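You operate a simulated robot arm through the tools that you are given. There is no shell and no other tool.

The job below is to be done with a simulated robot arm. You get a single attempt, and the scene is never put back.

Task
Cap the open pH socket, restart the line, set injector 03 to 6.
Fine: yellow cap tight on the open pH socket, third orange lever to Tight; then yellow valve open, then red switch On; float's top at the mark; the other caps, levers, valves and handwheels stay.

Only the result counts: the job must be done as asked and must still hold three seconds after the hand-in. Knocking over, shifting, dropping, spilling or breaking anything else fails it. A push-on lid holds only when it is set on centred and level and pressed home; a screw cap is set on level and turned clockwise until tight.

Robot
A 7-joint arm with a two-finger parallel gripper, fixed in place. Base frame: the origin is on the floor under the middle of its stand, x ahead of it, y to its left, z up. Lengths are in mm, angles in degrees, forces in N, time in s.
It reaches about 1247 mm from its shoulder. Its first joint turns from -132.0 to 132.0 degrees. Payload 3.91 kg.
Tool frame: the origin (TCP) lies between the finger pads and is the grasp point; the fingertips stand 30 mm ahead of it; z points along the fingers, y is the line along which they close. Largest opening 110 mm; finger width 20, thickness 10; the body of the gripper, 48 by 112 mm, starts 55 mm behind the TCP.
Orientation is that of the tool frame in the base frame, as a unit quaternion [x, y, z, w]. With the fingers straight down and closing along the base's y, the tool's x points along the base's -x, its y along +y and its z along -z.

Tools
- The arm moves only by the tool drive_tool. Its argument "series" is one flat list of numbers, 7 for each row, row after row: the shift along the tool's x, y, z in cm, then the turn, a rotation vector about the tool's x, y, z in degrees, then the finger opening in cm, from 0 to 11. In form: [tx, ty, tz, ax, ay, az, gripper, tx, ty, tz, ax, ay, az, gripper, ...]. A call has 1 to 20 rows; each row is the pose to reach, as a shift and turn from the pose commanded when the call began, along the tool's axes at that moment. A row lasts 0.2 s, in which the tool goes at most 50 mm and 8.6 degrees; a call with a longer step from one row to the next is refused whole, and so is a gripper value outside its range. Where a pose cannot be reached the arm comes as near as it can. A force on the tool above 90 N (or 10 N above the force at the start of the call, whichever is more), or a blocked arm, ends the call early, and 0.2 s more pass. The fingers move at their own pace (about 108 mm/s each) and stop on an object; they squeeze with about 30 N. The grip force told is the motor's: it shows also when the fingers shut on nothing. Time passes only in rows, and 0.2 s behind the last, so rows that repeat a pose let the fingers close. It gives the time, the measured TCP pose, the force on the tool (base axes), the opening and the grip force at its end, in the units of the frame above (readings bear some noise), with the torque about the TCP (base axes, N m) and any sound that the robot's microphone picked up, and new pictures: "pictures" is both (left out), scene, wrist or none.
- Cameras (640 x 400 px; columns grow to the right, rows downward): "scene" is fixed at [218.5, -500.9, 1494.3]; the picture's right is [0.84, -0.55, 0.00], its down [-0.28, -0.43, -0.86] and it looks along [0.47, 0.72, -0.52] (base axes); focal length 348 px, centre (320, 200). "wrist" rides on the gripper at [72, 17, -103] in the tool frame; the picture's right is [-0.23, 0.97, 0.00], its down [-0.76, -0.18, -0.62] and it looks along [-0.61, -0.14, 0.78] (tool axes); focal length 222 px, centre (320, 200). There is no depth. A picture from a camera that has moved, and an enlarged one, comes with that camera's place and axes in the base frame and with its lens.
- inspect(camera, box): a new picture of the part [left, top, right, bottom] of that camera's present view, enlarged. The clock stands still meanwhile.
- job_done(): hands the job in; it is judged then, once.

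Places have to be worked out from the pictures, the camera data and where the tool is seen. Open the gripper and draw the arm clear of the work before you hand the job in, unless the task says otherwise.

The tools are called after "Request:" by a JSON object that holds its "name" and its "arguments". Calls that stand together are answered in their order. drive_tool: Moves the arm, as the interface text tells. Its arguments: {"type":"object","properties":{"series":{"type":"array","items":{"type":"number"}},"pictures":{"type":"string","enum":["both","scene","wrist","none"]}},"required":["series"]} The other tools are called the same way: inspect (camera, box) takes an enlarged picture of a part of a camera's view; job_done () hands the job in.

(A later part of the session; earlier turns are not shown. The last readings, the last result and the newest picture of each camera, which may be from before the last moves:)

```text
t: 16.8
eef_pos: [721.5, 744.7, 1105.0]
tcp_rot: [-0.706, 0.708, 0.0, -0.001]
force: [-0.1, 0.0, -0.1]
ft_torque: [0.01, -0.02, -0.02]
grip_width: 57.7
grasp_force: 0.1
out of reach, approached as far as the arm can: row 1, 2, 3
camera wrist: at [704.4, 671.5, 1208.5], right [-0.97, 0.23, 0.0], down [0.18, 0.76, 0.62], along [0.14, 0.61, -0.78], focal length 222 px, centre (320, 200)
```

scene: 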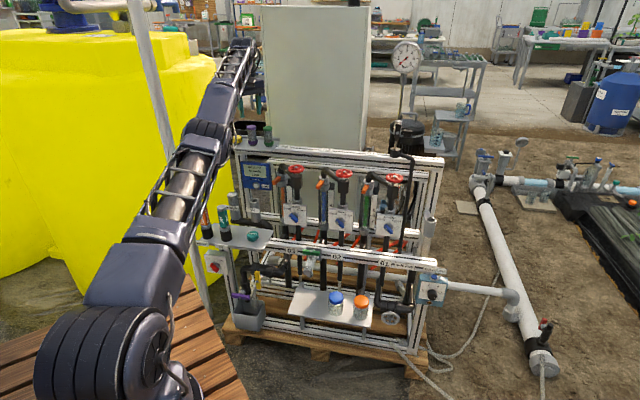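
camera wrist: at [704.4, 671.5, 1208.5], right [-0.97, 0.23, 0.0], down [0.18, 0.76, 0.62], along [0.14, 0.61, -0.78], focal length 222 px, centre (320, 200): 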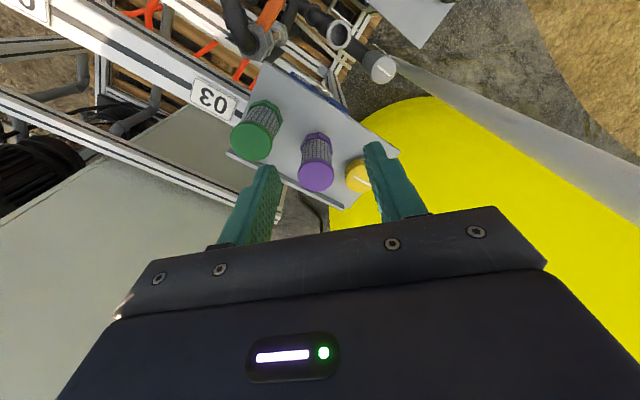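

The arm is fully stretched and its solver slides sideways along the reach limit. I draw well back inward and upward while turning the yaw back to 45°, to bend the elbow again.

Request:
{"name": "drive_tool", "arguments": {"series": [2.08, 2.67, -0.75, 0, 0, 7.5, 5.8, 4.17, 5.33, -1.5, 0, 0, 15, 5.8, 6.25, 8.0, -2.25, 0, 0, 22.5, 5.8, 8.33, 10.67, -3.0, 0, 0, 30, 5.8, 10.42, 13.33, -3.75, 0, 0, 37.5, 5.8, 12.5, 16.0, -4.5, 0, 0, 45, 5.8, 12.5, 16.0, -4.5, 0, 0, 45, 5.8], "pictures": "both"}}

```text
t: 18.4
eef_pos: [643.2, 758.2, 1203.9]
tcp_rot: [-0.381, 0.924, 0.0, 0.0]
force: [-0.6, -0.3, 0.9]
ft_torque: [0.02, -0.02, 0.01]
grip_width: 58.1
grasp_force: 0.0
out of reach, approached as far as the arm can: row 1, 2, 3, 4, 5, 6, 7
camera wrist: at [581.2, 718.1, 1306.7], right [-0.53, 0.85, 0.0], down [0.66, 0.41, 0.62], along [0.53, 0.33, -0.78], focal length 222 px, centre (320, 200)
```

scene: 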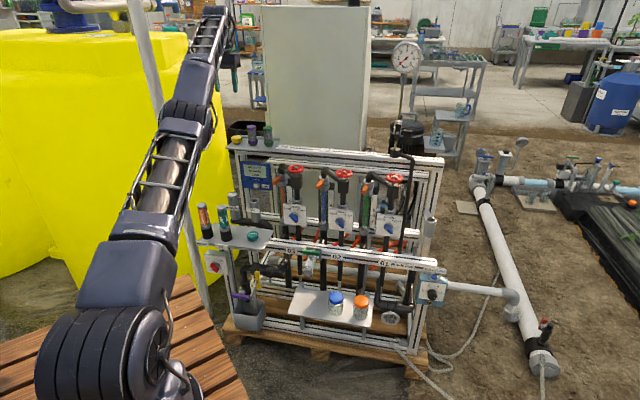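
wrist: 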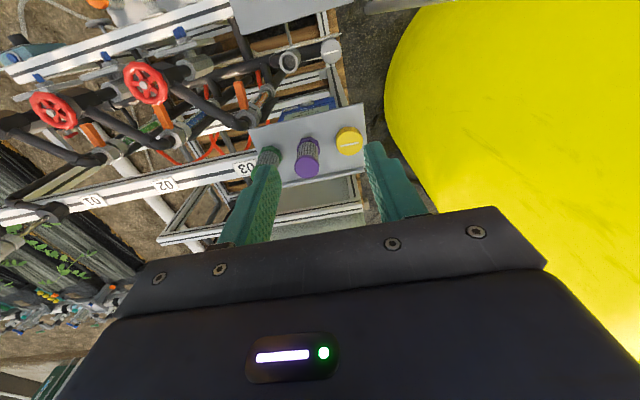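

The elbow is still straight. I command a long pull straight back toward the shoulder and hold it, to give the solver time to bend the elbow.

Request:
{"name": "drive_tool", "arguments": {"series": [3.48, -0.29, 1.35, 0, 0, 0, 5.8, 6.96, -0.58, 2.7, 0, 0, 0, 5.8, 10.44, -0.87, 4.05, 0, 0, 0, 5.8, 13.92, -1.16, 5.4, 0, 0, 0, 5.8, 17.4, -1.46, 6.75, 0, 0, 0, 5.8, 20.88, -1.75, 8.1, 0, 0, 0, 5.8, 24.36, -2.04, 9.45, 0, 0, 0, 5.8, 27.84, -2.33, 10.8, 0, 0, 0, 5.8, 27.84, -2.33, 10.8, 0, 0, 0, 5.8, 27.84, -2.33, 10.8, 0, 0, 0, 5.8], "pictures": "scene"}}

```text
t: 20.6
eef_pos: [606.9, 794.4, 1166.7]
tcp_rot: [-0.382, 0.924, 0.0, 0.0]
force: [0.3, -0.3, -0.6]
ft_torque: [0.0, 0.0, -0.02]
grip_width: 57.7
grasp_force: 0.0
out of reach, approached as far as the arm can: row 1, 2, 3, 4, 5, 6, 7, 8, 9, 10
```

scene: 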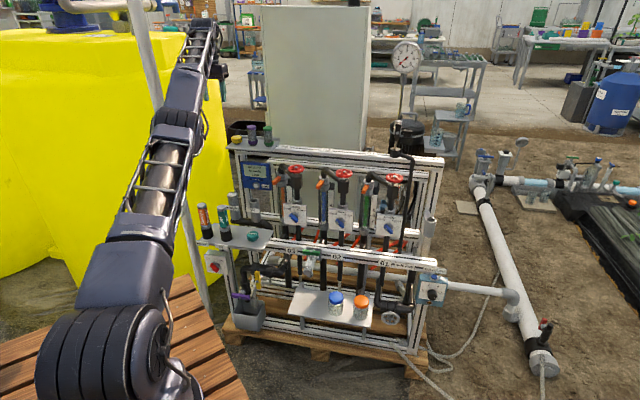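

The arm slides tangentially but won't bend inward this way. I try going down and inward while tilting the tool outward, toward the bent-elbow kind of pose that worked before.

Request:
{"name": "drive_tool", "arguments": {"series": [1.62, -1.08, 3.1, 0, -6.43, 0, 5.8, 3.25, -2.17, 6.2, 0, -12.86, 0, 5.8, 4.87, -3.25, 9.3, 0, -19.29, 0, 5.8, 6.5, -4.33, 12.4, 0, -25.71, 0, 5.8, 8.12, -5.41, 15.5, 0, -32.14, 0, 5.8, 9.75, -6.5, 18.6, 0, -38.57, 0, 5.8, 11.37, -7.58, 21.7, 0, -45, 0, 5.8, 11.37, -7.58, 21.7, 0, -45, 0, 5.8, 11.37, -7.58, 21.7, 0, -45, 0, 5.8], "pictures": "both"}}

```text
t: 22.6
eef_pos: [715.6, 946.7, 997.9]
tcp_rot: [-0.353, 0.854, 0.146, 0.354]
force: [-0.3, -0.7, -0.2]
ft_torque: [0.01, 0.01, -0.01]
grip_width: 57.8
grasp_force: 0.1
out of reach, approached as far as the arm can: row 1, 2, 3, 4, 5, 6, 7, 8, 9
camera wrist: at [617.3, 868.9, 1018.9], right [-0.58, 0.8, 0.16], down [0.19, -0.06, 0.98], along [0.79, 0.59, -0.12], focal length 222 px, centre (320, 200)
```

scene: 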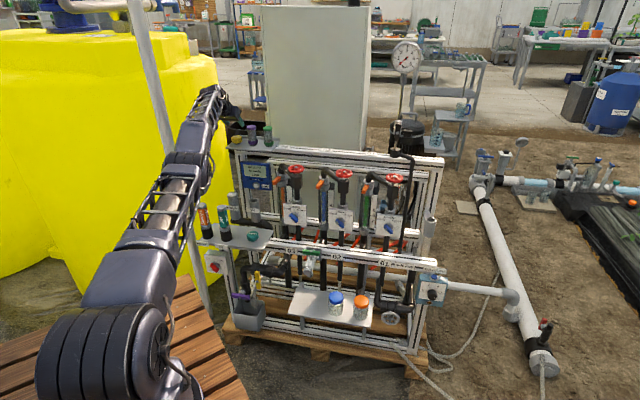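
wrist: 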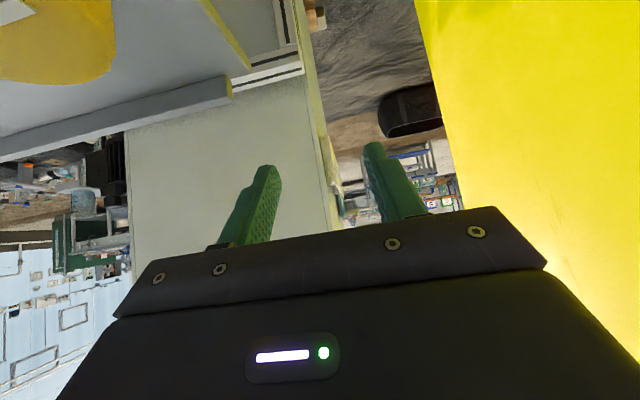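

The arm is still fully stretched, about 1107 mm from shoulder to wrist, and the tool is near the tray. I move up and slightly inward in small steps, to clear the cap and let the elbow flex gradually.

Request:
{"name": "drive_tool", "arguments": {"series": [-0.22, -0.14, -1.62, 0, 0, 0, 5.8, -0.44, -0.28, -3.24, 0, 0, 0, 5.8, -0.66, -0.43, -4.86, 0, 0, 0, 5.8, -0.88, -0.57, -6.48, 0, 0, 0, 5.8, -1.1, -0.71, -8.1, 0, 0, 0, 5.8, -1.32, -0.85, -9.72, 0, 0, 0, 5.8, -1.54, -0.99, -11.34, 0, 0, 0, 5.8, -1.76, -1.14, -12.96, 0, 0, 0, 5.8, -1.98, -1.28, -14.58, 0, 0, 0, 5.8, -2.2, -1.42, -16.2, 0, 0, 0, 5.8], "pictures": "both"}}

```text
t: 24.8
eef_pos: [702.1, 929.0, 1133.7]
tcp_rot: [-0.354, 0.853, 0.148, 0.355]
force: [-0.2, -0.3, -0.1]
ft_torque: [0.0, 0.02, 0.03]
grip_width: 58.1
grasp_force: 0.0
out of reach, approached as far as the arm can: row 1, 2, 3, 4, 5, 6, 7, 8, 9, 10
camera wrist: at [603.2, 851.9, 1155.7], right [-0.58, 0.8, 0.16], down [0.19, -0.06, 0.98], along [0.79, 0.59, -0.12], focal length 222 px, centre (320, 200)
```

scene: 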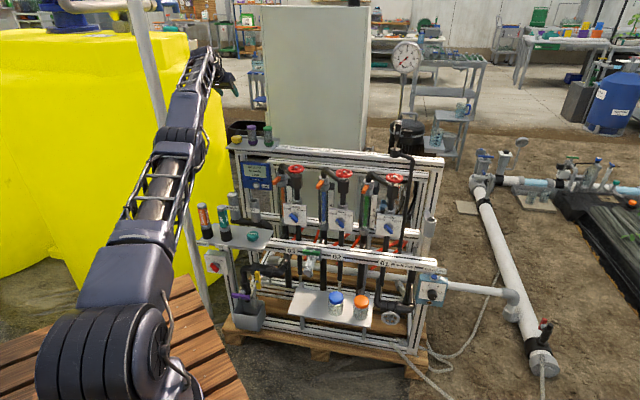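
wrist: 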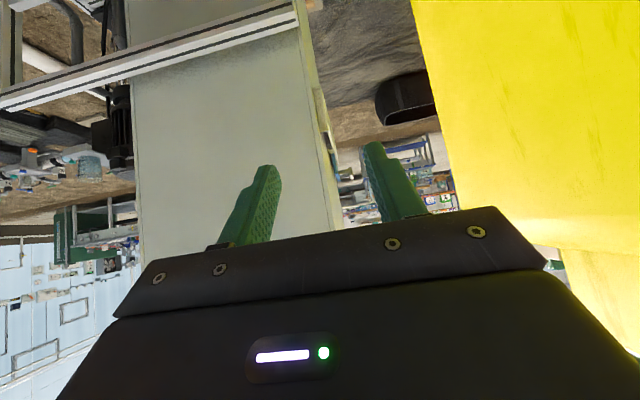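

The up component worked but the inward one didn't. Pitching the tool inward should make the elbow flex the right way, so I combine that with an inward target.

Request:
{"name": "drive_tool", "arguments": {"series": [2.89, -0.23, -1.46, 0, 6.9, 0, 5.8, 5.78, -0.46, -2.91, 0, 13.8, 0, 5.8, 8.68, -0.69, -4.37, 0, 20.7, 0, 5.8, 11.57, -0.93, -5.82, 0, 27.6, 0, 5.8, 14.46, -1.16, -7.28, 0, 34.5, 0, 5.8, 17.36, -1.39, -8.73, 0, 41.4, 0, 5.8, 20.25, -1.62, -10.2, 0, 48.3, 0, 5.8, 23.14, -1.85, -11.64, 0, 55, 0, 5.8, 23.14, -1.85, -11.64, 0, 55, 0, 5.8, 23.14, -1.85, -11.64, 0, 55, 0, 5.8], "pictures": "both"}}

```text
t: 27.0
eef_pos: [572.4, 807.1, 1059.4]
tcp_rot: [-0.381, 0.92, -0.033, -0.081]
force: [0.0, -0.8, -0.3]
ft_torque: [0.0, -0.02, -0.04]
grip_width: 57.8
grasp_force: 0.1
out of reach, approached as far as the arm can: row 1, 2, 3, 4, 5, 6, 7, 8, 9, 10
camera wrist: at [523.3, 779.7, 1173.6], right [-0.53, 0.85, -0.04], down [0.73, 0.48, 0.48], along [0.43, 0.23, -0.88], focal length 222 px, centre (320, 200)
```

scene: 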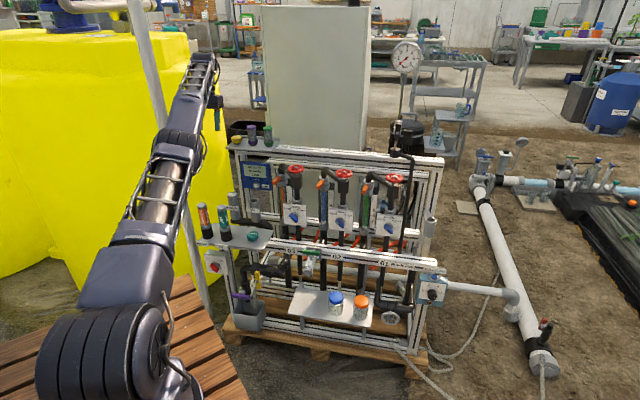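
wrist: 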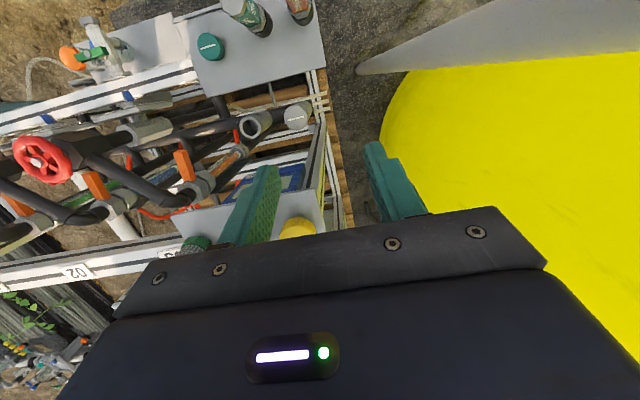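

That worked partly: the wrist is now inside the reach limit, so the elbow is flexing. I keep pulling inward.

Request:
{"name": "drive_tool", "arguments": {"series": [2.57, -0.28, 0.05, 0, 0, 0, 5.8, 5.15, -0.57, 0.1, 0, 0, 0, 5.8, 7.72, -0.85, 0.15, 0, 0, 0, 5.8, 10.3, -1.14, 0.2, 0, 0, 0, 5.8, 12.87, -1.42, 0.25, 0, 0, 0, 5.8, 12.87, -1.42, 0.25, 0, 0, 0, 5.8, 12.87, -1.42, 0.25, 0, 0, 0, 5.8], "pictures": "scene"}}

```text
t: 28.6
eef_pos: [544.0, 808.8, 1105.1]
tcp_rot: [-0.381, 0.92, -0.034, -0.081]
force: [-0.3, 0.3, -0.6]
ft_torque: [-0.01, -0.01, -0.02]
grip_width: 58.0
grasp_force: 0.0
out of reach, approached as far as the arm can: row 1, 2, 3, 4, 5, 6, 7
```

scene: 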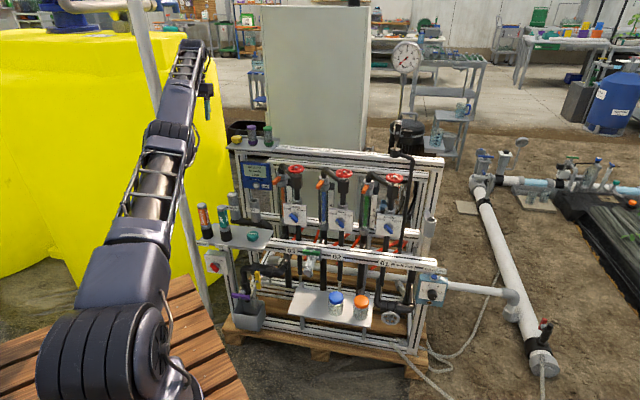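

The position isn't freeing up. This may be a wrist joint limit from the yaw turn, so I rotate back toward the starting yaw (0°, vertical) while drawing in a little.

Request:
{"name": "drive_tool", "arguments": {"series": [1.65, -0.35, -0.55, -0.65, -1.58, 7.48, 5.8, 3.3, -0.71, -1.11, -1.3, -3.17, 14.97, 5.8, 4.96, -1.06, -1.66, -1.95, -4.75, 22.45, 5.8, 6.61, -1.41, -2.21, -2.6, -6.33, 29.93, 5.8, 8.26, -1.77, -2.77, -3.25, -7.92, 37.42, 5.8, 9.91, -2.12, -3.32, -3.9, -9.5, 44.9, 5.8, 9.91, -2.12, -3.32, -3.9, -9.5, 44.9, 5.8], "pictures": "scene"}}

```text
t: 30.2
eef_pos: [536.5, 821.3, 1182.8]
tcp_rot: [0.001, 1.0, 0.0, 0.001]
force: [0.6, 0.3, 0.1]
ft_torque: [-0.03, 0.01, -0.03]
grip_width: 57.8
grasp_force: 0.1
out of reach, approached as far as the arm can: row 1, 2, 3, 4, 5, 6, 7
```

scene: 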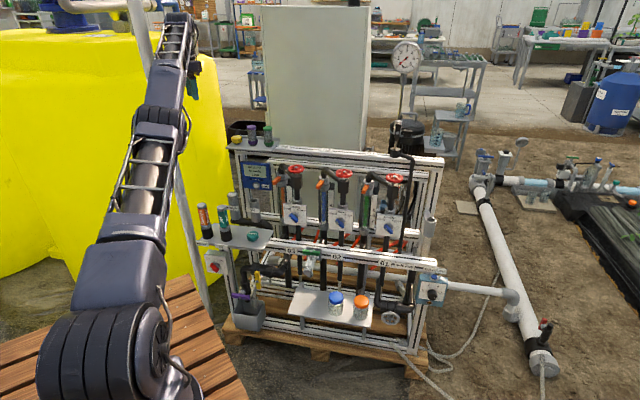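

Request:
{"name": "inspect", "arguments": {"camera": "scene", "box": [0, 0, 320, 200]}}

Request:
{"name": "inspect", "arguments": {"camera": "scene", "box": [0, 200, 320, 400]}}

```text
2.00 times, centred on (160, 100) of scene
camera zoom: at [218.5, -500.9, 1494.3], right [0.84, -0.55, 0.0], down [-0.28, -0.43, -0.86], along [0.47, 0.72, -0.52], focal length 696 px, centre (640, 400)
```

zoom: 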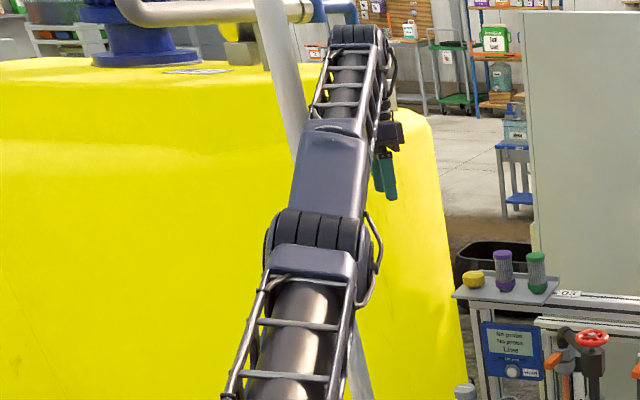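

```text
2.00 times, centred on (160, 300) of scene
camera zoom: at [218.5, -500.9, 1494.3], right [0.84, -0.55, 0.0], down [-0.28, -0.43, -0.86], along [0.47, 0.72, -0.52], focal length 696 px, centre (640, 0)
```

zoom: 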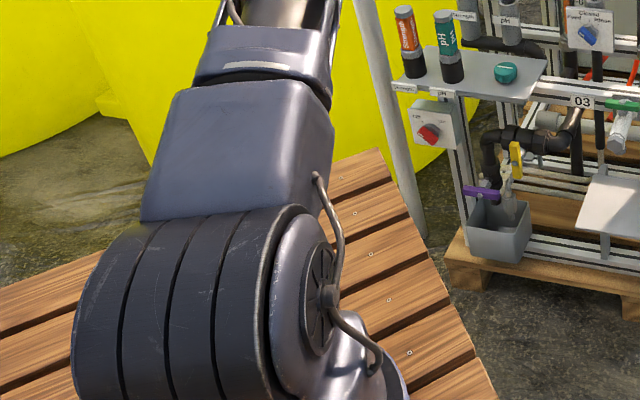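

The elbow looks straight or slightly over-extended, which explains why inward pulls jam. I first push outward a little to straighten it. Then I pitch the tool inward to flex the elbow the right way, and only after that pull in.

Request:
{"name": "drive_tool", "arguments": {"series": [-0.67, 1.02, -0.87, 0, 0, 0, 5.8, -0.67, 1.02, -0.87, 0, 0, 0, 5.8, 1.58, -2.43, 0.16, 5.03, 3.28, 0, 5.8, 3.39, -5.2, 0.35, 10.06, 6.55, 0, 5.8, 5.38, -8.25, 0.57, 15.08, 9.83, 0, 5.8, 7.53, -11.56, 0.83, 20.1, 13.1, 0, 5.8, 9.88, -15.17, 1.1, 25.1, 16.4, 0, 5.8, 11.47, -17.6, 3.2, 25.1, 16.4, 0, 5.8, 13.2, -20.3, 5.5, 25.1, 16.4, 0, 5.8, 13.2, -20.3, 5.5, 25.1, 16.4, 0, 5.8], "pictures": "scene"}}

```text
t: 32.4
eef_pos: [406.3, 619.4, 1125.4]
tcp_rot: [-0.001, 0.966, -0.215, -0.142]
force: [-0.2, -0.3, 0.7]
ft_torque: [-0.02, 0.0, 0.01]
grip_width: 57.7
grasp_force: 0.0
out of reach, approached as far as the arm can: row 1, 2
```

scene: 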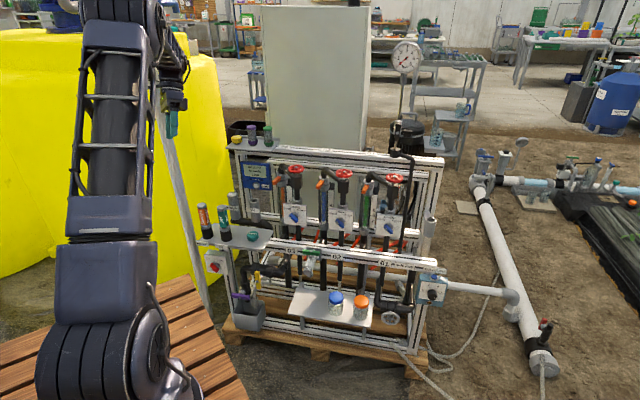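

The elbow is flexed properly again. A straight-down grasp on the cap would need full stretch, so I'll use a 30° outward tilt at yaw 30°, which keeps the arm well inside its reach and away from the white post and the purple filter. I move to a hover 90 mm back from the cap.

Request:
{"name": "drive_tool", "arguments": {"series": [-2.78, 2.29, -1.05, -3.46, -6.45, -2.96, 6, -5.55, 4.58, -2.1, -6.93, -12.9, -5.93, 6, -8.33, 6.86, -3.14, -10.39, -19.35, -8.89, 6, -11.1, 9.15, -4.19, -13.85, -25.8, -11.85, 6, -13.88, 11.44, -5.24, -17.31, -32.25, -14.81, 6, -16.65, 13.73, -6.29, -20.78, -38.7, -17.78, 6, -19.43, 16.01, -7.33, -24.24, -45.15, -20.74, 6, -22.2, 18.3, -8.38, -27.7, -51.6, -23.7, 6, -22.2, 18.3, -8.38, -27.7, -51.6, -23.7, 6], "pictures": "both"}}

Request:
{"name": "inspect", "arguments": {"camera": "wrist", "box": [240, 80, 400, 180]}}

Request:
{"name": "inspect", "arguments": {"camera": "scene", "box": [210, 110, 290, 160]}}

```text
t: 34.4
eef_pos: [630.5, 806.7, 1060.0]
tcp_rot: [-0.25, 0.932, 0.065, 0.252]
force: [-0.3, 0.0, 0.0]
ft_torque: [0.01, 0.01, 0.01]
grip_width: 60.0
grasp_force: 0.1
camera wrist: at [522.7, 763.2, 1112.7], right [-0.32, 0.94, 0.11], down [0.39, 0.02, 0.92], along [0.87, 0.34, -0.37], focal length 222 px, centre (320, 200)
```

scene: 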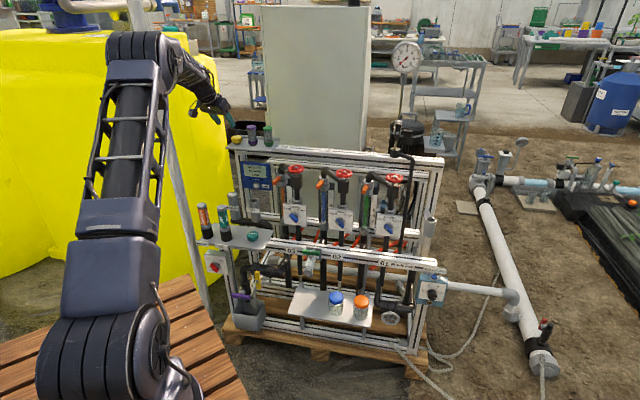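
wrist: 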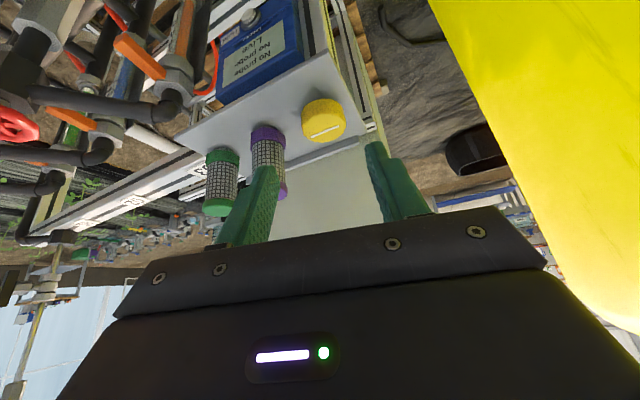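

```text
4.00 times, centred on (320, 130) of wrist
camera zoom: at [522.7, 763.2, 1112.7], right [-0.32, 0.94, 0.11], down [0.39, 0.02, 0.92], along [0.87, 0.34, -0.37], focal length 888 px, centre (320, 480)
```

zoom: 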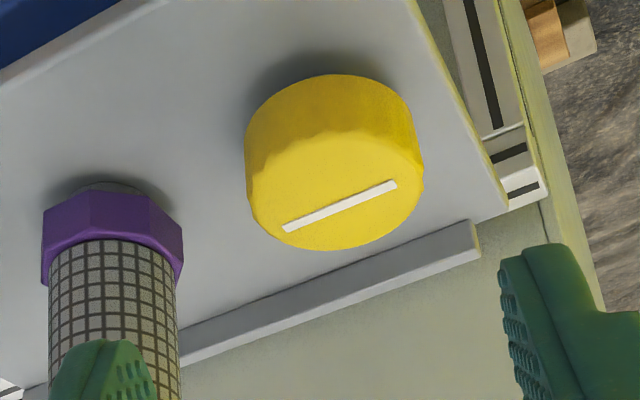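

```text
8.00 times, centred on (250, 135) of scene
camera zoom: at [218.5, -500.9, 1494.3], right [0.84, -0.55, 0.0], down [-0.28, -0.43, -0.86], along [0.47, 0.72, -0.52], focal length 2785 px, centre (880, 720)
```

zoom: 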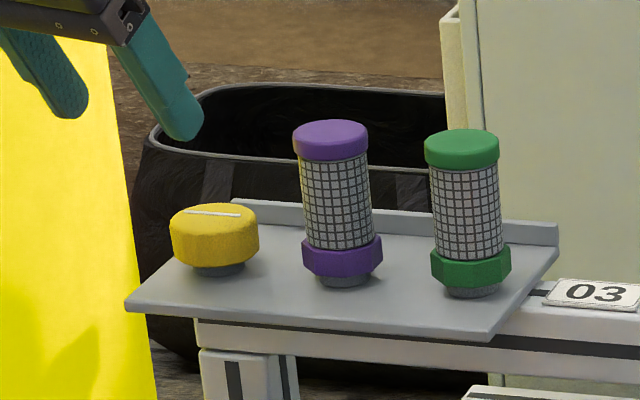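

The cap is now well located: its top centre is at (680, 837, 973.5), with a knurled head about 45 mm across over a grey threaded plug. I advance along the tilted axis so the fingers straddle the head.

Request:
{"name": "drive_tool", "arguments": {"series": [-0.05, 0.07, 3.1, 0, 0, 0, 6, -0.1, 0.14, 6.2, 0, 0, 0, 6, -0.15, 0.21, 8.3, 0, 0, 0, 6, -0.15, 0.21, 9.3, 0, 0, 0, 6], "pictures": "both"}}

Request:
{"name": "inspect", "arguments": {"camera": "wrist", "box": [200, 100, 440, 250]}}

Request:
{"name": "inspect", "arguments": {"camera": "scene", "box": [210, 110, 290, 160]}}

```text
t: 35.4
eef_pos: [668.4, 831.9, 979.7]
tcp_rot: [-0.25, 0.933, 0.065, 0.251]
force: [-0.3, -0.5, 0.4]
ft_torque: [-0.01, 0.02, -0.02]
grip_width: 59.8
grasp_force: 0.1
camera wrist: at [561.9, 788.9, 1033.3], right [-0.32, 0.94, 0.11], down [0.39, 0.02, 0.92], along [0.87, 0.33, -0.37], focal length 222 px, centre (320, 200)
```

scene: 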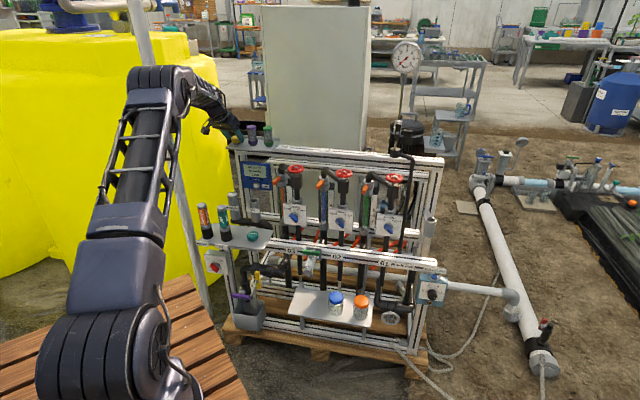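
wrist: 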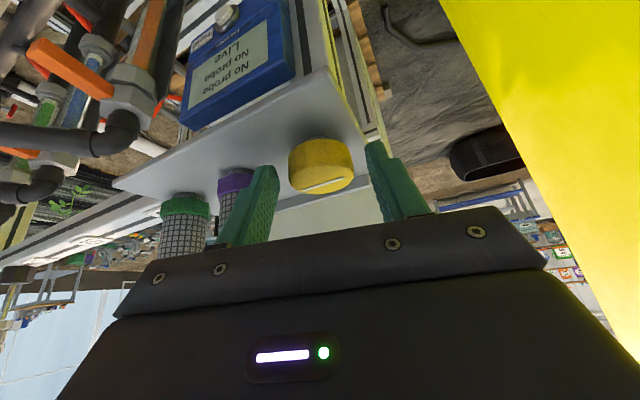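

```text
2.67 times, centred on (320, 175) of wrist
camera zoom: at [561.9, 788.9, 1033.3], right [-0.32, 0.94, 0.11], down [0.39, 0.02, 0.92], along [0.87, 0.33, -0.37], focal length 592 px, centre (320, 267)
```

zoom: 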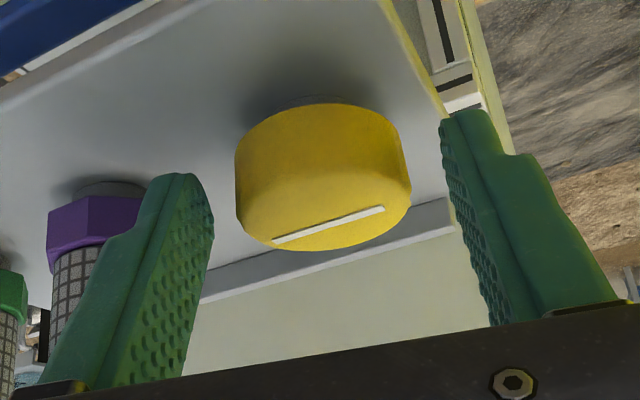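

```text
8.00 times, centred on (250, 135) of scene
camera zoom: at [218.5, -500.9, 1494.3], right [0.84, -0.55, 0.0], down [-0.28, -0.43, -0.86], along [0.47, 0.72, -0.52], focal length 2785 px, centre (880, 720)
```

zoom: 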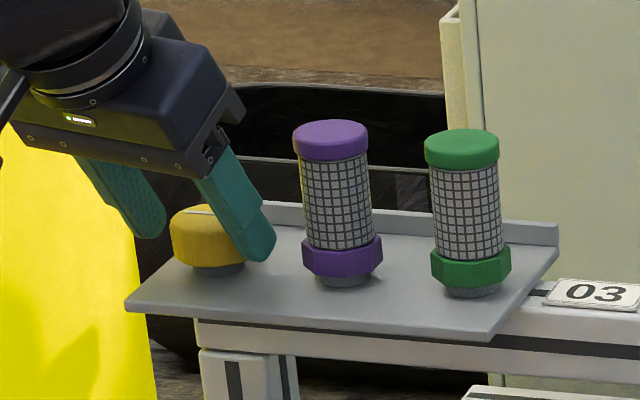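

The cap's centre lies between the pads, about 21 mm ahead of the TCP. I close on it.

Request:
{"name": "drive_tool", "arguments": {"series": [0, 0, 0, 0, 0, 0, 3, 0, 0, 0, 0, 0, 0, 3, 0, 0, 0, 0, 0, 0, 3], "pictures": "both"}}

Request:
{"name": "inspect", "arguments": {"camera": "wrist", "box": [200, 100, 440, 250]}}

```text
t: 36.2
eef_pos: [669.4, 831.3, 979.6]
tcp_rot: [-0.249, 0.933, 0.066, 0.251]
force: [0.2, 0.3, 0.3]
ft_torque: [-0.01, -0.02, -0.01]
grip_width: 41.6
grasp_force: 30.2
camera wrist: at [561.9, 788.8, 1033.1], right [-0.32, 0.94, 0.11], down [0.39, 0.02, 0.92], along [0.87, 0.33, -0.37], focal length 222 px, centre (320, 200)
```

scene: 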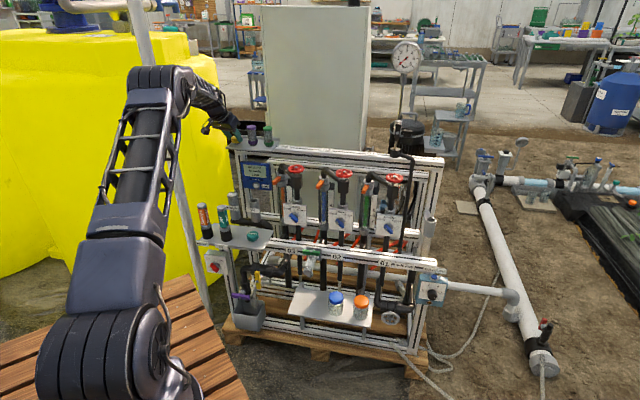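
wrist: 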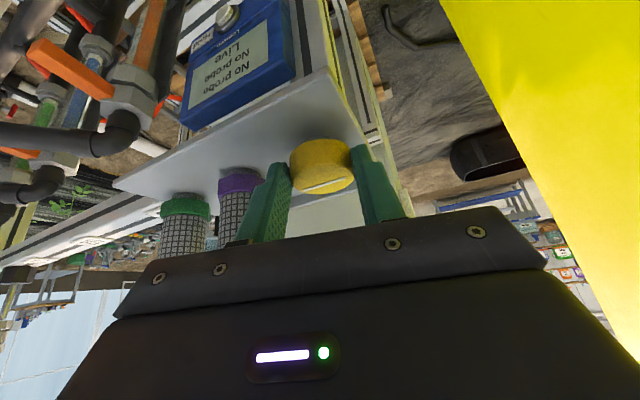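

```text
2.67 times, centred on (320, 175) of wrist
camera zoom: at [561.9, 788.8, 1033.1], right [-0.32, 0.94, 0.11], down [0.39, 0.02, 0.92], along [0.87, 0.33, -0.37], focal length 592 px, centre (320, 267)
```

zoom: 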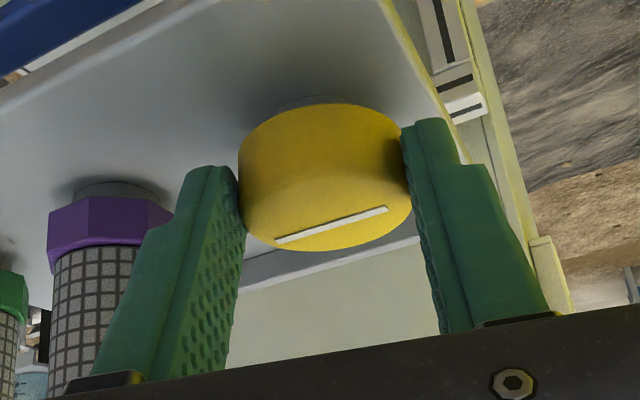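

Gripped at 41.6 mm. I lift straight up by 80 mm.

Request:
{"name": "drive_tool", "arguments": {"series": [-0.75, -0.01, -1.29, 0, 0, 0, 3, -2.01, -0.02, -3.45, 0, 0, 0, 3, -4.02, -0.04, -6.9, 0, 0, 0, 3], "pictures": "both"}}

Request:
{"name": "inspect", "arguments": {"camera": "wrist", "box": [200, 100, 440, 250]}}

Request:
{"name": "inspect", "arguments": {"camera": "scene", "box": [200, 90, 296, 150]}}

```text
t: 37.0
eef_pos: [670.5, 831.7, 1059.6]
tcp_rot: [-0.25, 0.933, 0.064, 0.25]
force: [-0.3, 0.3, -0.4]
ft_torque: [-0.01, 0.01, -0.01]
grip_width: 41.5
grasp_force: 30.2
camera wrist: at [563.3, 789.2, 1112.5], right [-0.32, 0.94, 0.11], down [0.39, 0.02, 0.92], along [0.87, 0.33, -0.37], focal length 222 px, centre (320, 200)
```

scene: 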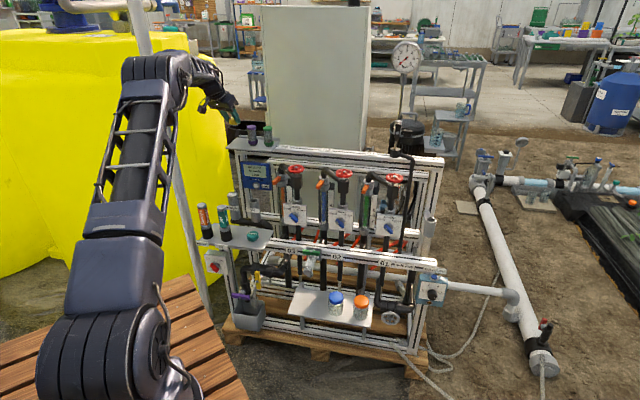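
wrist: 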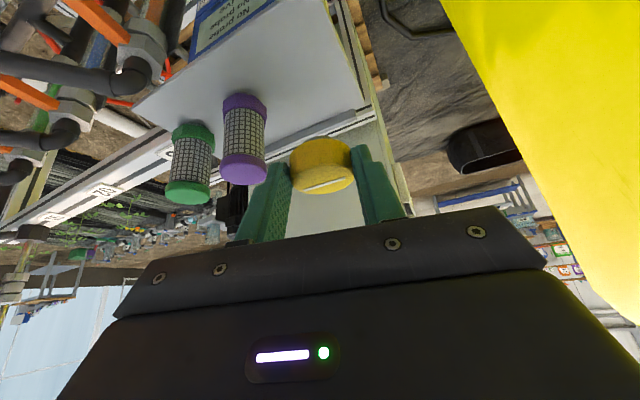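

```text
2.67 times, centred on (320, 175) of wrist
camera zoom: at [563.3, 789.2, 1112.5], right [-0.32, 0.94, 0.11], down [0.39, 0.02, 0.92], along [0.87, 0.33, -0.37], focal length 592 px, centre (320, 267)
```

zoom: 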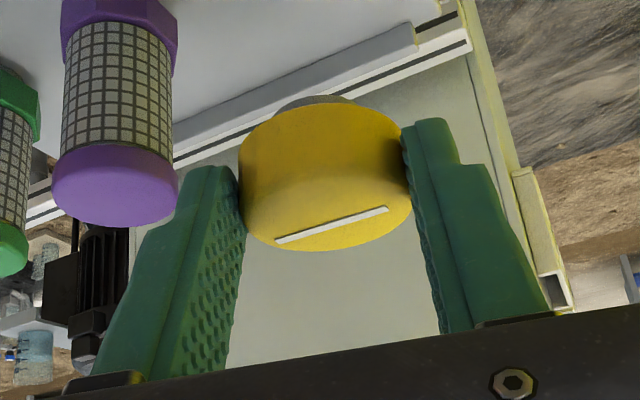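

```text
6.67 times, centred on (248, 120) of scene
camera zoom: at [218.5, -500.9, 1494.3], right [0.84, -0.55, 0.0], down [-0.28, -0.43, -0.86], along [0.47, 0.72, -0.52], focal length 2321 px, centre (800, 733)
```

zoom: 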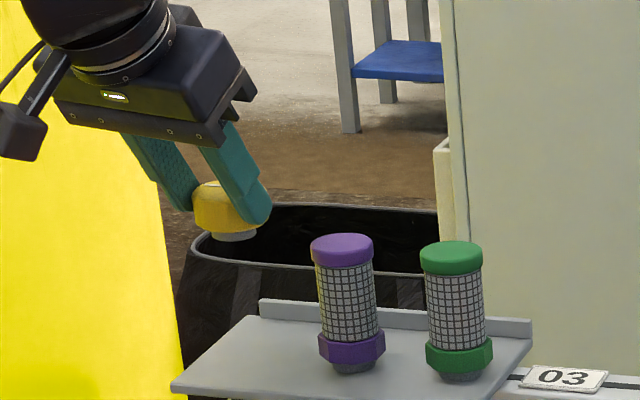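

The cap lifted cleanly and is level. I carry it back from the tray and down in front of the sockets (yaw 60°, same 30° tilt, so it stays level) to measure the pH socket.

Request:
{"name": "drive_tool", "arguments": {"series": [3.46, -1.45, -2.0, -1.88, -0.02, -3.23, 3, 6.92, -2.89, -4.01, -3.77, -0.04, -6.47, 3, 10.37, -4.34, -6.02, -5.65, -0.05, -9.7, 3, 13.83, -5.78, -8.02, -7.54, -0.07, -12.94, 3, 15.83, -8.46, -5.43, -9.42, -0.09, -16.17, 3, 17.82, -11.14, -2.83, -11.3, -0.11, -19.4, 3, 19.82, -13.82, -0.24, -13.19, -0.12, -22.64, 3, 21.81, -16.5, 2.36, -15.07, -0.14, -25.87, 3, 21.81, -16.5, 2.36, -15.07, -0.14, -25.87, 3], "pictures": "both"}}

Request:
{"name": "inspect", "arguments": {"camera": "wrist", "box": [240, 60, 400, 160]}}

Request:
{"name": "inspect", "arguments": {"camera": "scene", "box": [220, 180, 300, 230]}}

```text
t: 39.0
eef_pos: [599.6, 599.4, 932.0]
tcp_rot: [-0.483, 0.836, 0.13, 0.226]
force: [-0.5, 0.3, -0.1]
ft_torque: [0.0, -0.02, 0.0]
grip_width: 41.8
grasp_force: 29.6
camera wrist: at [528.0, 508.9, 984.5], right [-0.74, 0.66, 0.11], down [0.33, 0.21, 0.92], along [0.58, 0.72, -0.37], focal length 222 px, centre (320, 200)
```

scene: 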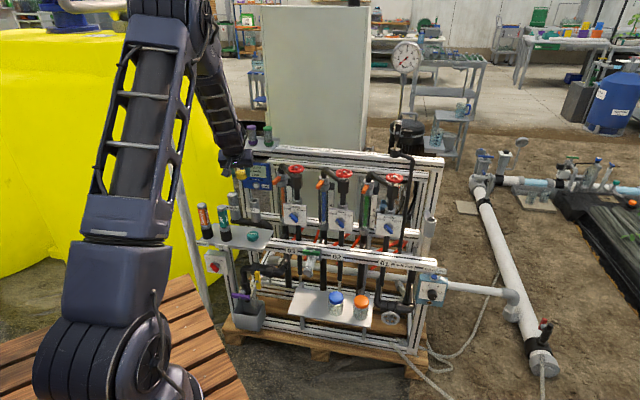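
wrist: 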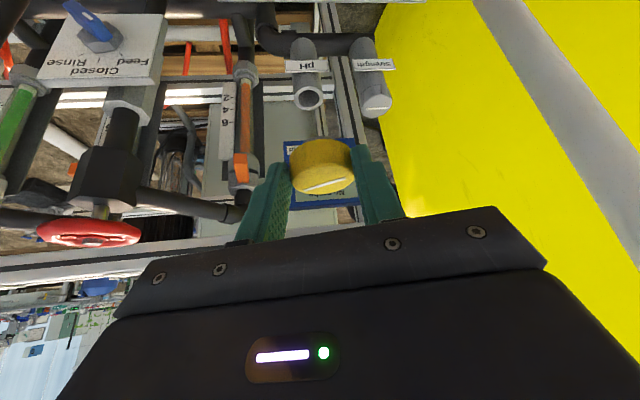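

```text
4.00 times, centred on (320, 110) of wrist
camera zoom: at [528.0, 508.9, 984.5], right [-0.74, 0.66, 0.11], down [0.33, 0.21, 0.92], along [0.58, 0.72, -0.37], focal length 888 px, centre (320, 560)
```

zoom: 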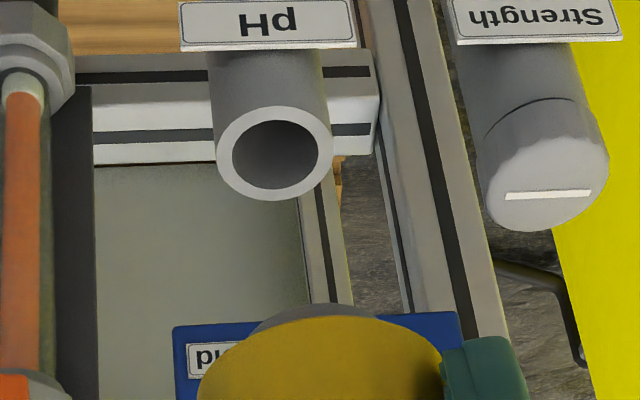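

```text
8.00 times, centred on (260, 205) of scene
camera zoom: at [218.5, -500.9, 1494.3], right [0.84, -0.55, 0.0], down [-0.28, -0.43, -0.86], along [0.47, 0.72, -0.52], focal length 2785 px, centre (800, 160)
```

zoom: 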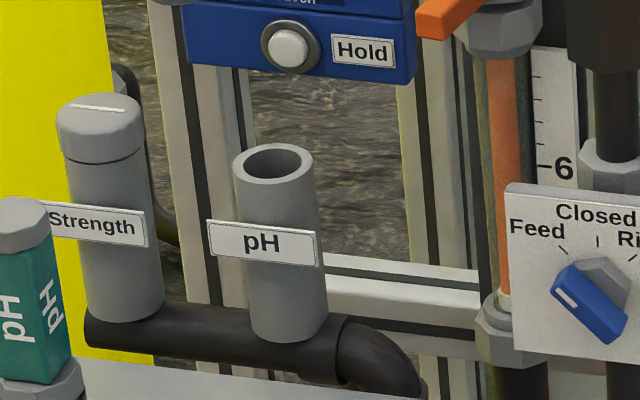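

The wrist view gives the socket at about (667–671, 685–695, 737–747), with the uncertainty along the scene camera's line of sight. I move to about 50 mm above it and measure again from there.

Request:
{"name": "drive_tool", "arguments": {"series": [-0.9, -0.38, 3.49, 0, 0, 0, 3, -1.8, -0.77, 6.99, 0, 0, 0, 3, -2.7, -1.15, 10.48, 0, 0, 0, 3, -3.6, -1.53, 13.97, 0, 0, 0, 3, -3.6, -1.53, 13.97, 0, 0, 0, 3], "pictures": "both"}}

Request:
{"name": "inspect", "arguments": {"camera": "wrist", "box": [240, 60, 400, 160]}}

Request:
{"name": "inspect", "arguments": {"camera": "wrist", "box": [240, 110, 400, 210]}}

Request:
{"name": "inspect", "arguments": {"camera": "scene", "box": [220, 170, 300, 220]}}

```text
t: 40.2
eef_pos: [664.3, 680.5, 828.8]
tcp_rot: [-0.482, 0.837, 0.129, 0.225]
force: [-0.6, -0.3, -0.3]
ft_torque: [0.0, 0.0, -0.02]
grip_width: 41.7
grasp_force: 30.5
camera wrist: at [593.4, 589.5, 881.3], right [-0.74, 0.66, 0.11], down [0.33, 0.21, 0.92], along [0.58, 0.72, -0.37], focal length 222 px, centre (320, 200)
```

scene: 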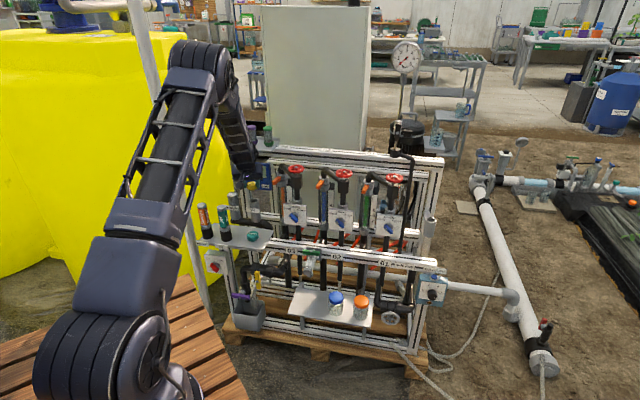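
wrist: 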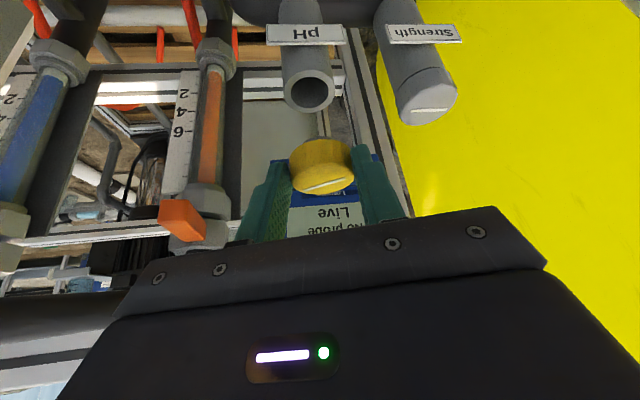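

```text
4.00 times, centred on (320, 110) of wrist
camera zoom: at [593.4, 589.5, 881.3], right [-0.74, 0.66, 0.11], down [0.33, 0.21, 0.92], along [0.58, 0.72, -0.37], focal length 888 px, centre (320, 560)
```

zoom: 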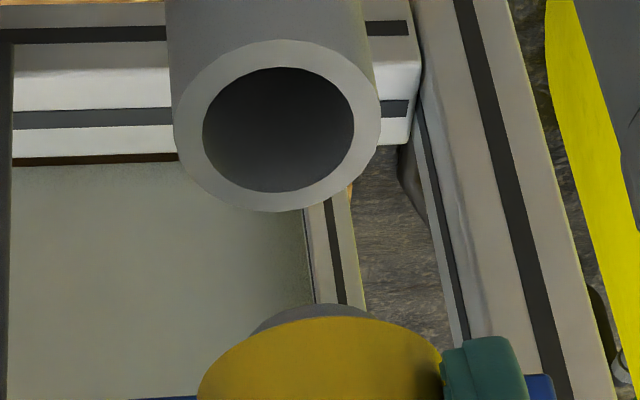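

```text
4.00 times, centred on (320, 160) of wrist
camera zoom: at [593.4, 589.5, 881.3], right [-0.74, 0.66, 0.11], down [0.33, 0.21, 0.92], along [0.58, 0.72, -0.37], focal length 888 px, centre (320, 360)
```

zoom: 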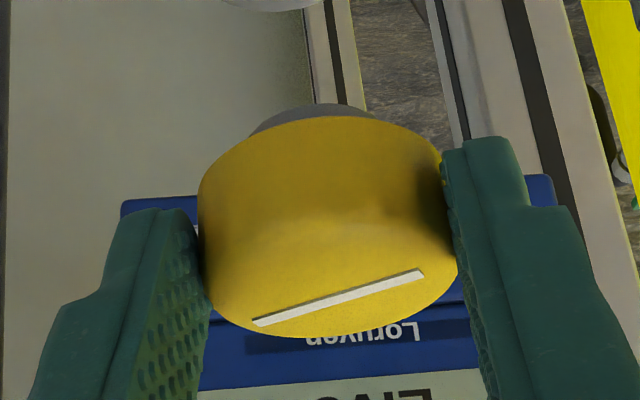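

```text
8.00 times, centred on (260, 195) of scene
camera zoom: at [218.5, -500.9, 1494.3], right [0.84, -0.55, 0.0], down [-0.28, -0.43, -0.86], along [0.47, 0.72, -0.52], focal length 2785 px, centre (800, 240)
```

zoom: 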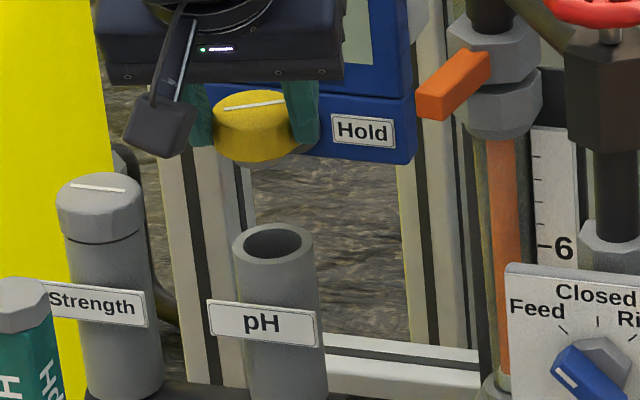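

From both views the socket axis is at about (674.5, 695.7) with its rim at z ≈ 734.5. The cap must therefore shift about 5 mm in x and 4.5 mm in y. I make that correction, lower to about 18 mm of gap, and re-measure.

Request:
{"name": "drive_tool", "arguments": {"series": [0.45, -0.07, 1.2, 0, 0, 0, 3, 0.9, -0.14, 2.4, 0, 0, 0, 3, 1.35, -0.21, 3.61, 0, 0, 0, 3, 1.35, -0.21, 3.61, 0, 0, 0, 3], "pictures": "none"}}

Request:
{"name": "inspect", "arguments": {"camera": "wrist", "box": [240, 70, 400, 170]}}

Request:
{"name": "inspect", "arguments": {"camera": "scene", "box": [236, 180, 276, 205]}}

```text
t: 41.2
eef_pos: [668.8, 686.0, 790.8]
tcp_rot: [-0.482, 0.837, 0.129, 0.225]
force: [-0.2, 0.8, 0.1]
ft_torque: [0.0, 0.0, 0.01]
grip_width: 41.6
grasp_force: 30.3
```

```text
4.00 times, centred on (320, 120) of wrist
camera zoom: at [597.7, 593.7, 843.2], right [-0.74, 0.66, 0.11], down [0.33, 0.21, 0.92], along [0.58, 0.72, -0.37], focal length 888 px, centre (320, 520)
```

zoom: 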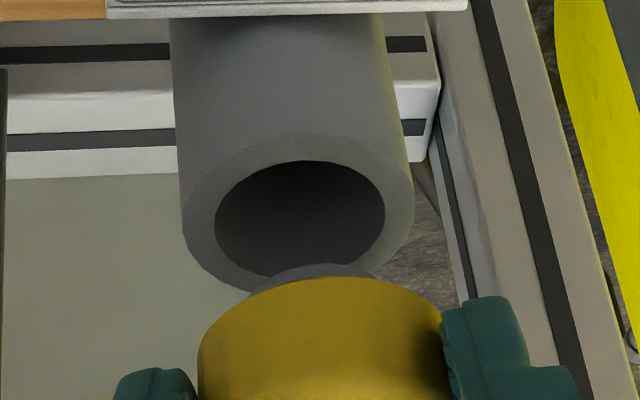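

```text
16.00 times, centred on (256, 192) of scene
camera zoom: at [218.5, -500.9, 1494.3], right [0.84, -0.55, 0.0], down [-0.28, -0.43, -0.86], along [0.47, 0.72, -0.52], focal length 5571 px, centre (1344, 320)
```

zoom: 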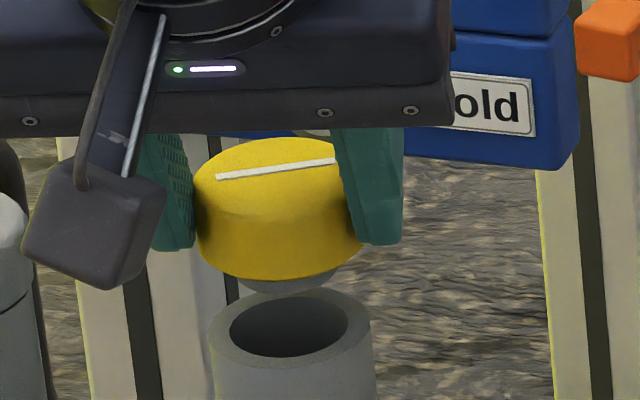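

The cap's lateral alignment looks right within about 1 mm, with roughly 18 mm of gap. I lower 12 mm more and check again.

Request:
{"name": "drive_tool", "arguments": {"series": [0.3, 0, 0.52, 0, 0, 0, 3, 0.6, 0, 1.04, 0, 0, 0, 3, 0.6, 0, 1.04, 0, 0, 0, 3], "pictures": "none"}}

Request:
{"name": "inspect", "arguments": {"camera": "wrist", "box": [260, 80, 388, 160]}}

Request:
{"name": "inspect", "arguments": {"camera": "scene", "box": [240, 188, 272, 208]}}

```text
t: 42.0
eef_pos: [668.1, 683.7, 780.1]
tcp_rot: [-0.483, 0.836, 0.128, 0.225]
force: [1.3, 0.1, -0.5]
ft_torque: [0.0, 0.03, -0.01]
grip_width: 41.8
grasp_force: 29.8
```

```text
5.00 times, centred on (324, 120) of wrist
camera zoom: at [596.9, 593.1, 832.2], right [-0.74, 0.66, 0.11], down [0.33, 0.21, 0.92], along [0.58, 0.72, -0.37], focal length 1111 px, centre (300, 600)
```

zoom: 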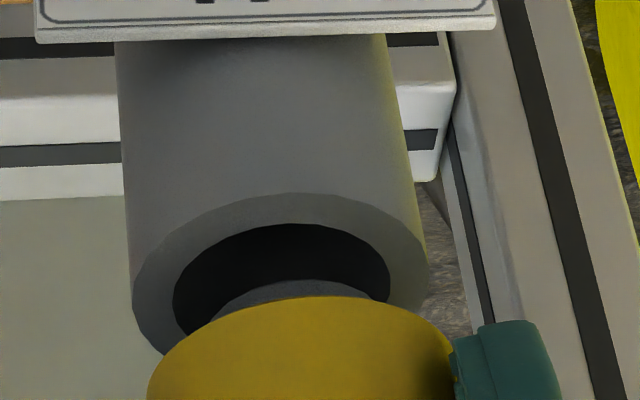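

```text
16.00 times, centred on (256, 198) of scene
camera zoom: at [218.5, -500.9, 1494.3], right [0.84, -0.55, 0.0], down [-0.28, -0.43, -0.86], along [0.47, 0.72, -0.52], focal length 5571 px, centre (1344, 232)
```

zoom: 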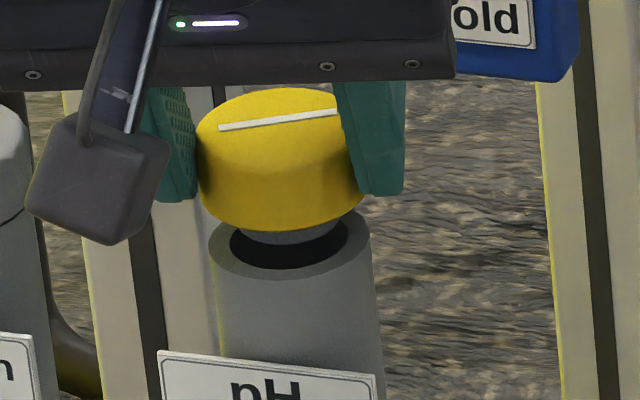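

Along the common viewing direction the offset is still uncertain, because both cameras look the same way. I raise 6 mm and swing the tool about the cap's own axis to yaw 0°, so the wrist camera sees the alignment from another side.

Request:
{"name": "drive_tool", "arguments": {"series": [-0.3, 0.15, -0.52, 3.78, 0.01, 6.49, 3, -0.33, 0.31, -0.51, 7.55, 0.02, 12.98, 3, -0.36, 0.46, -0.49, 11.33, 0.03, 19.47, 3, -0.41, 0.6, -0.45, 15.1, 0.04, 25.96, 3, -0.48, 0.73, -0.41, 18.88, 0.05, 32.45, 3, -0.57, 0.85, -0.37, 22.65, 0.06, 38.94, 3, -0.66, 0.96, -0.31, 26.43, 0.07, 45.43, 3, -0.77, 1.05, -0.25, 30.2, 0.08, 51.9, 3, -0.77, 1.05, -0.25, 30.2, 0.08, 51.9, 3], "pictures": "both"}}

Request:
{"name": "inspect", "arguments": {"camera": "wrist", "box": [256, 80, 384, 160]}}

Request:
{"name": "inspect", "arguments": {"camera": "scene", "box": [236, 180, 276, 205]}}

```text
t: 44.0
eef_pos: [661.5, 695.4, 784.2]
tcp_rot: [0.002, 0.965, -0.002, 0.261]
force: [-0.2, -0.5, -0.2]
ft_torque: [-0.02, -0.02, -0.02]
grip_width: 41.7
grasp_force: 30.4
camera wrist: at [548.3, 710.6, 837.3], right [0.2, 0.97, 0.11], down [0.34, -0.18, 0.92], along [0.92, -0.15, -0.37], focal length 222 px, centre (320, 200)
```

scene: 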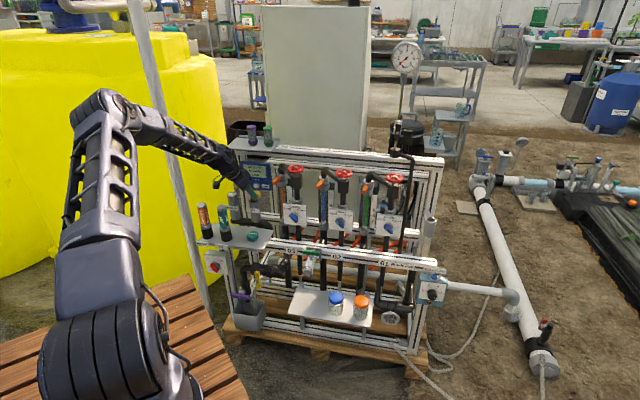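
wrist: 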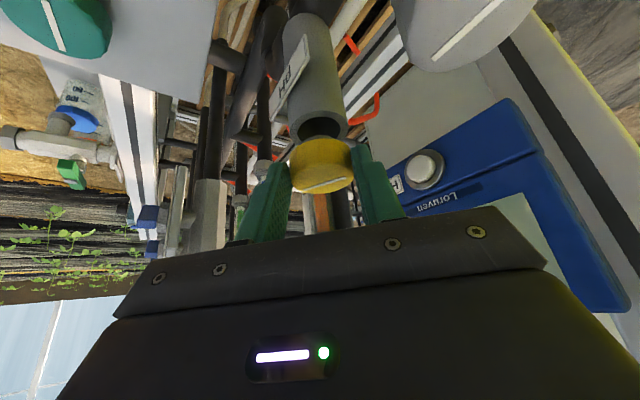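

```text
5.00 times, centred on (320, 120) of wrist
camera zoom: at [548.3, 710.6, 837.3], right [0.2, 0.97, 0.11], down [0.34, -0.18, 0.92], along [0.92, -0.15, -0.37], focal length 1111 px, centre (320, 600)
```

zoom: 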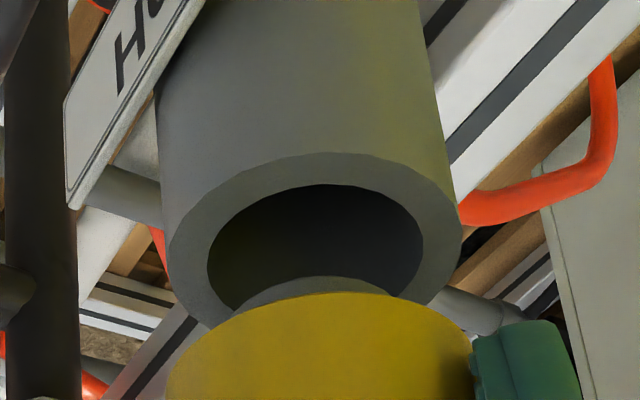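

```text
16.00 times, centred on (256, 192) of scene
camera zoom: at [218.5, -500.9, 1494.3], right [0.84, -0.55, 0.0], down [-0.28, -0.43, -0.86], along [0.47, 0.72, -0.52], focal length 5571 px, centre (1344, 320)
```

zoom: 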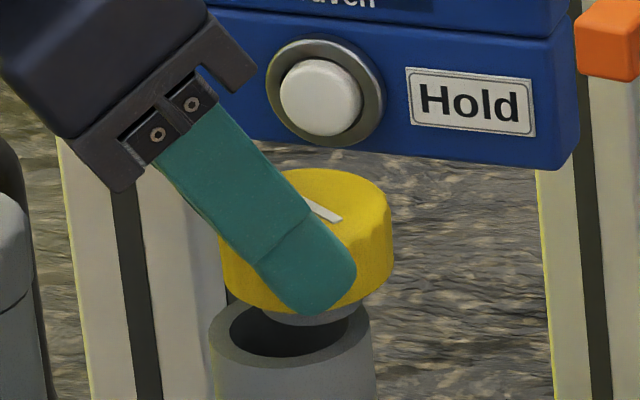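

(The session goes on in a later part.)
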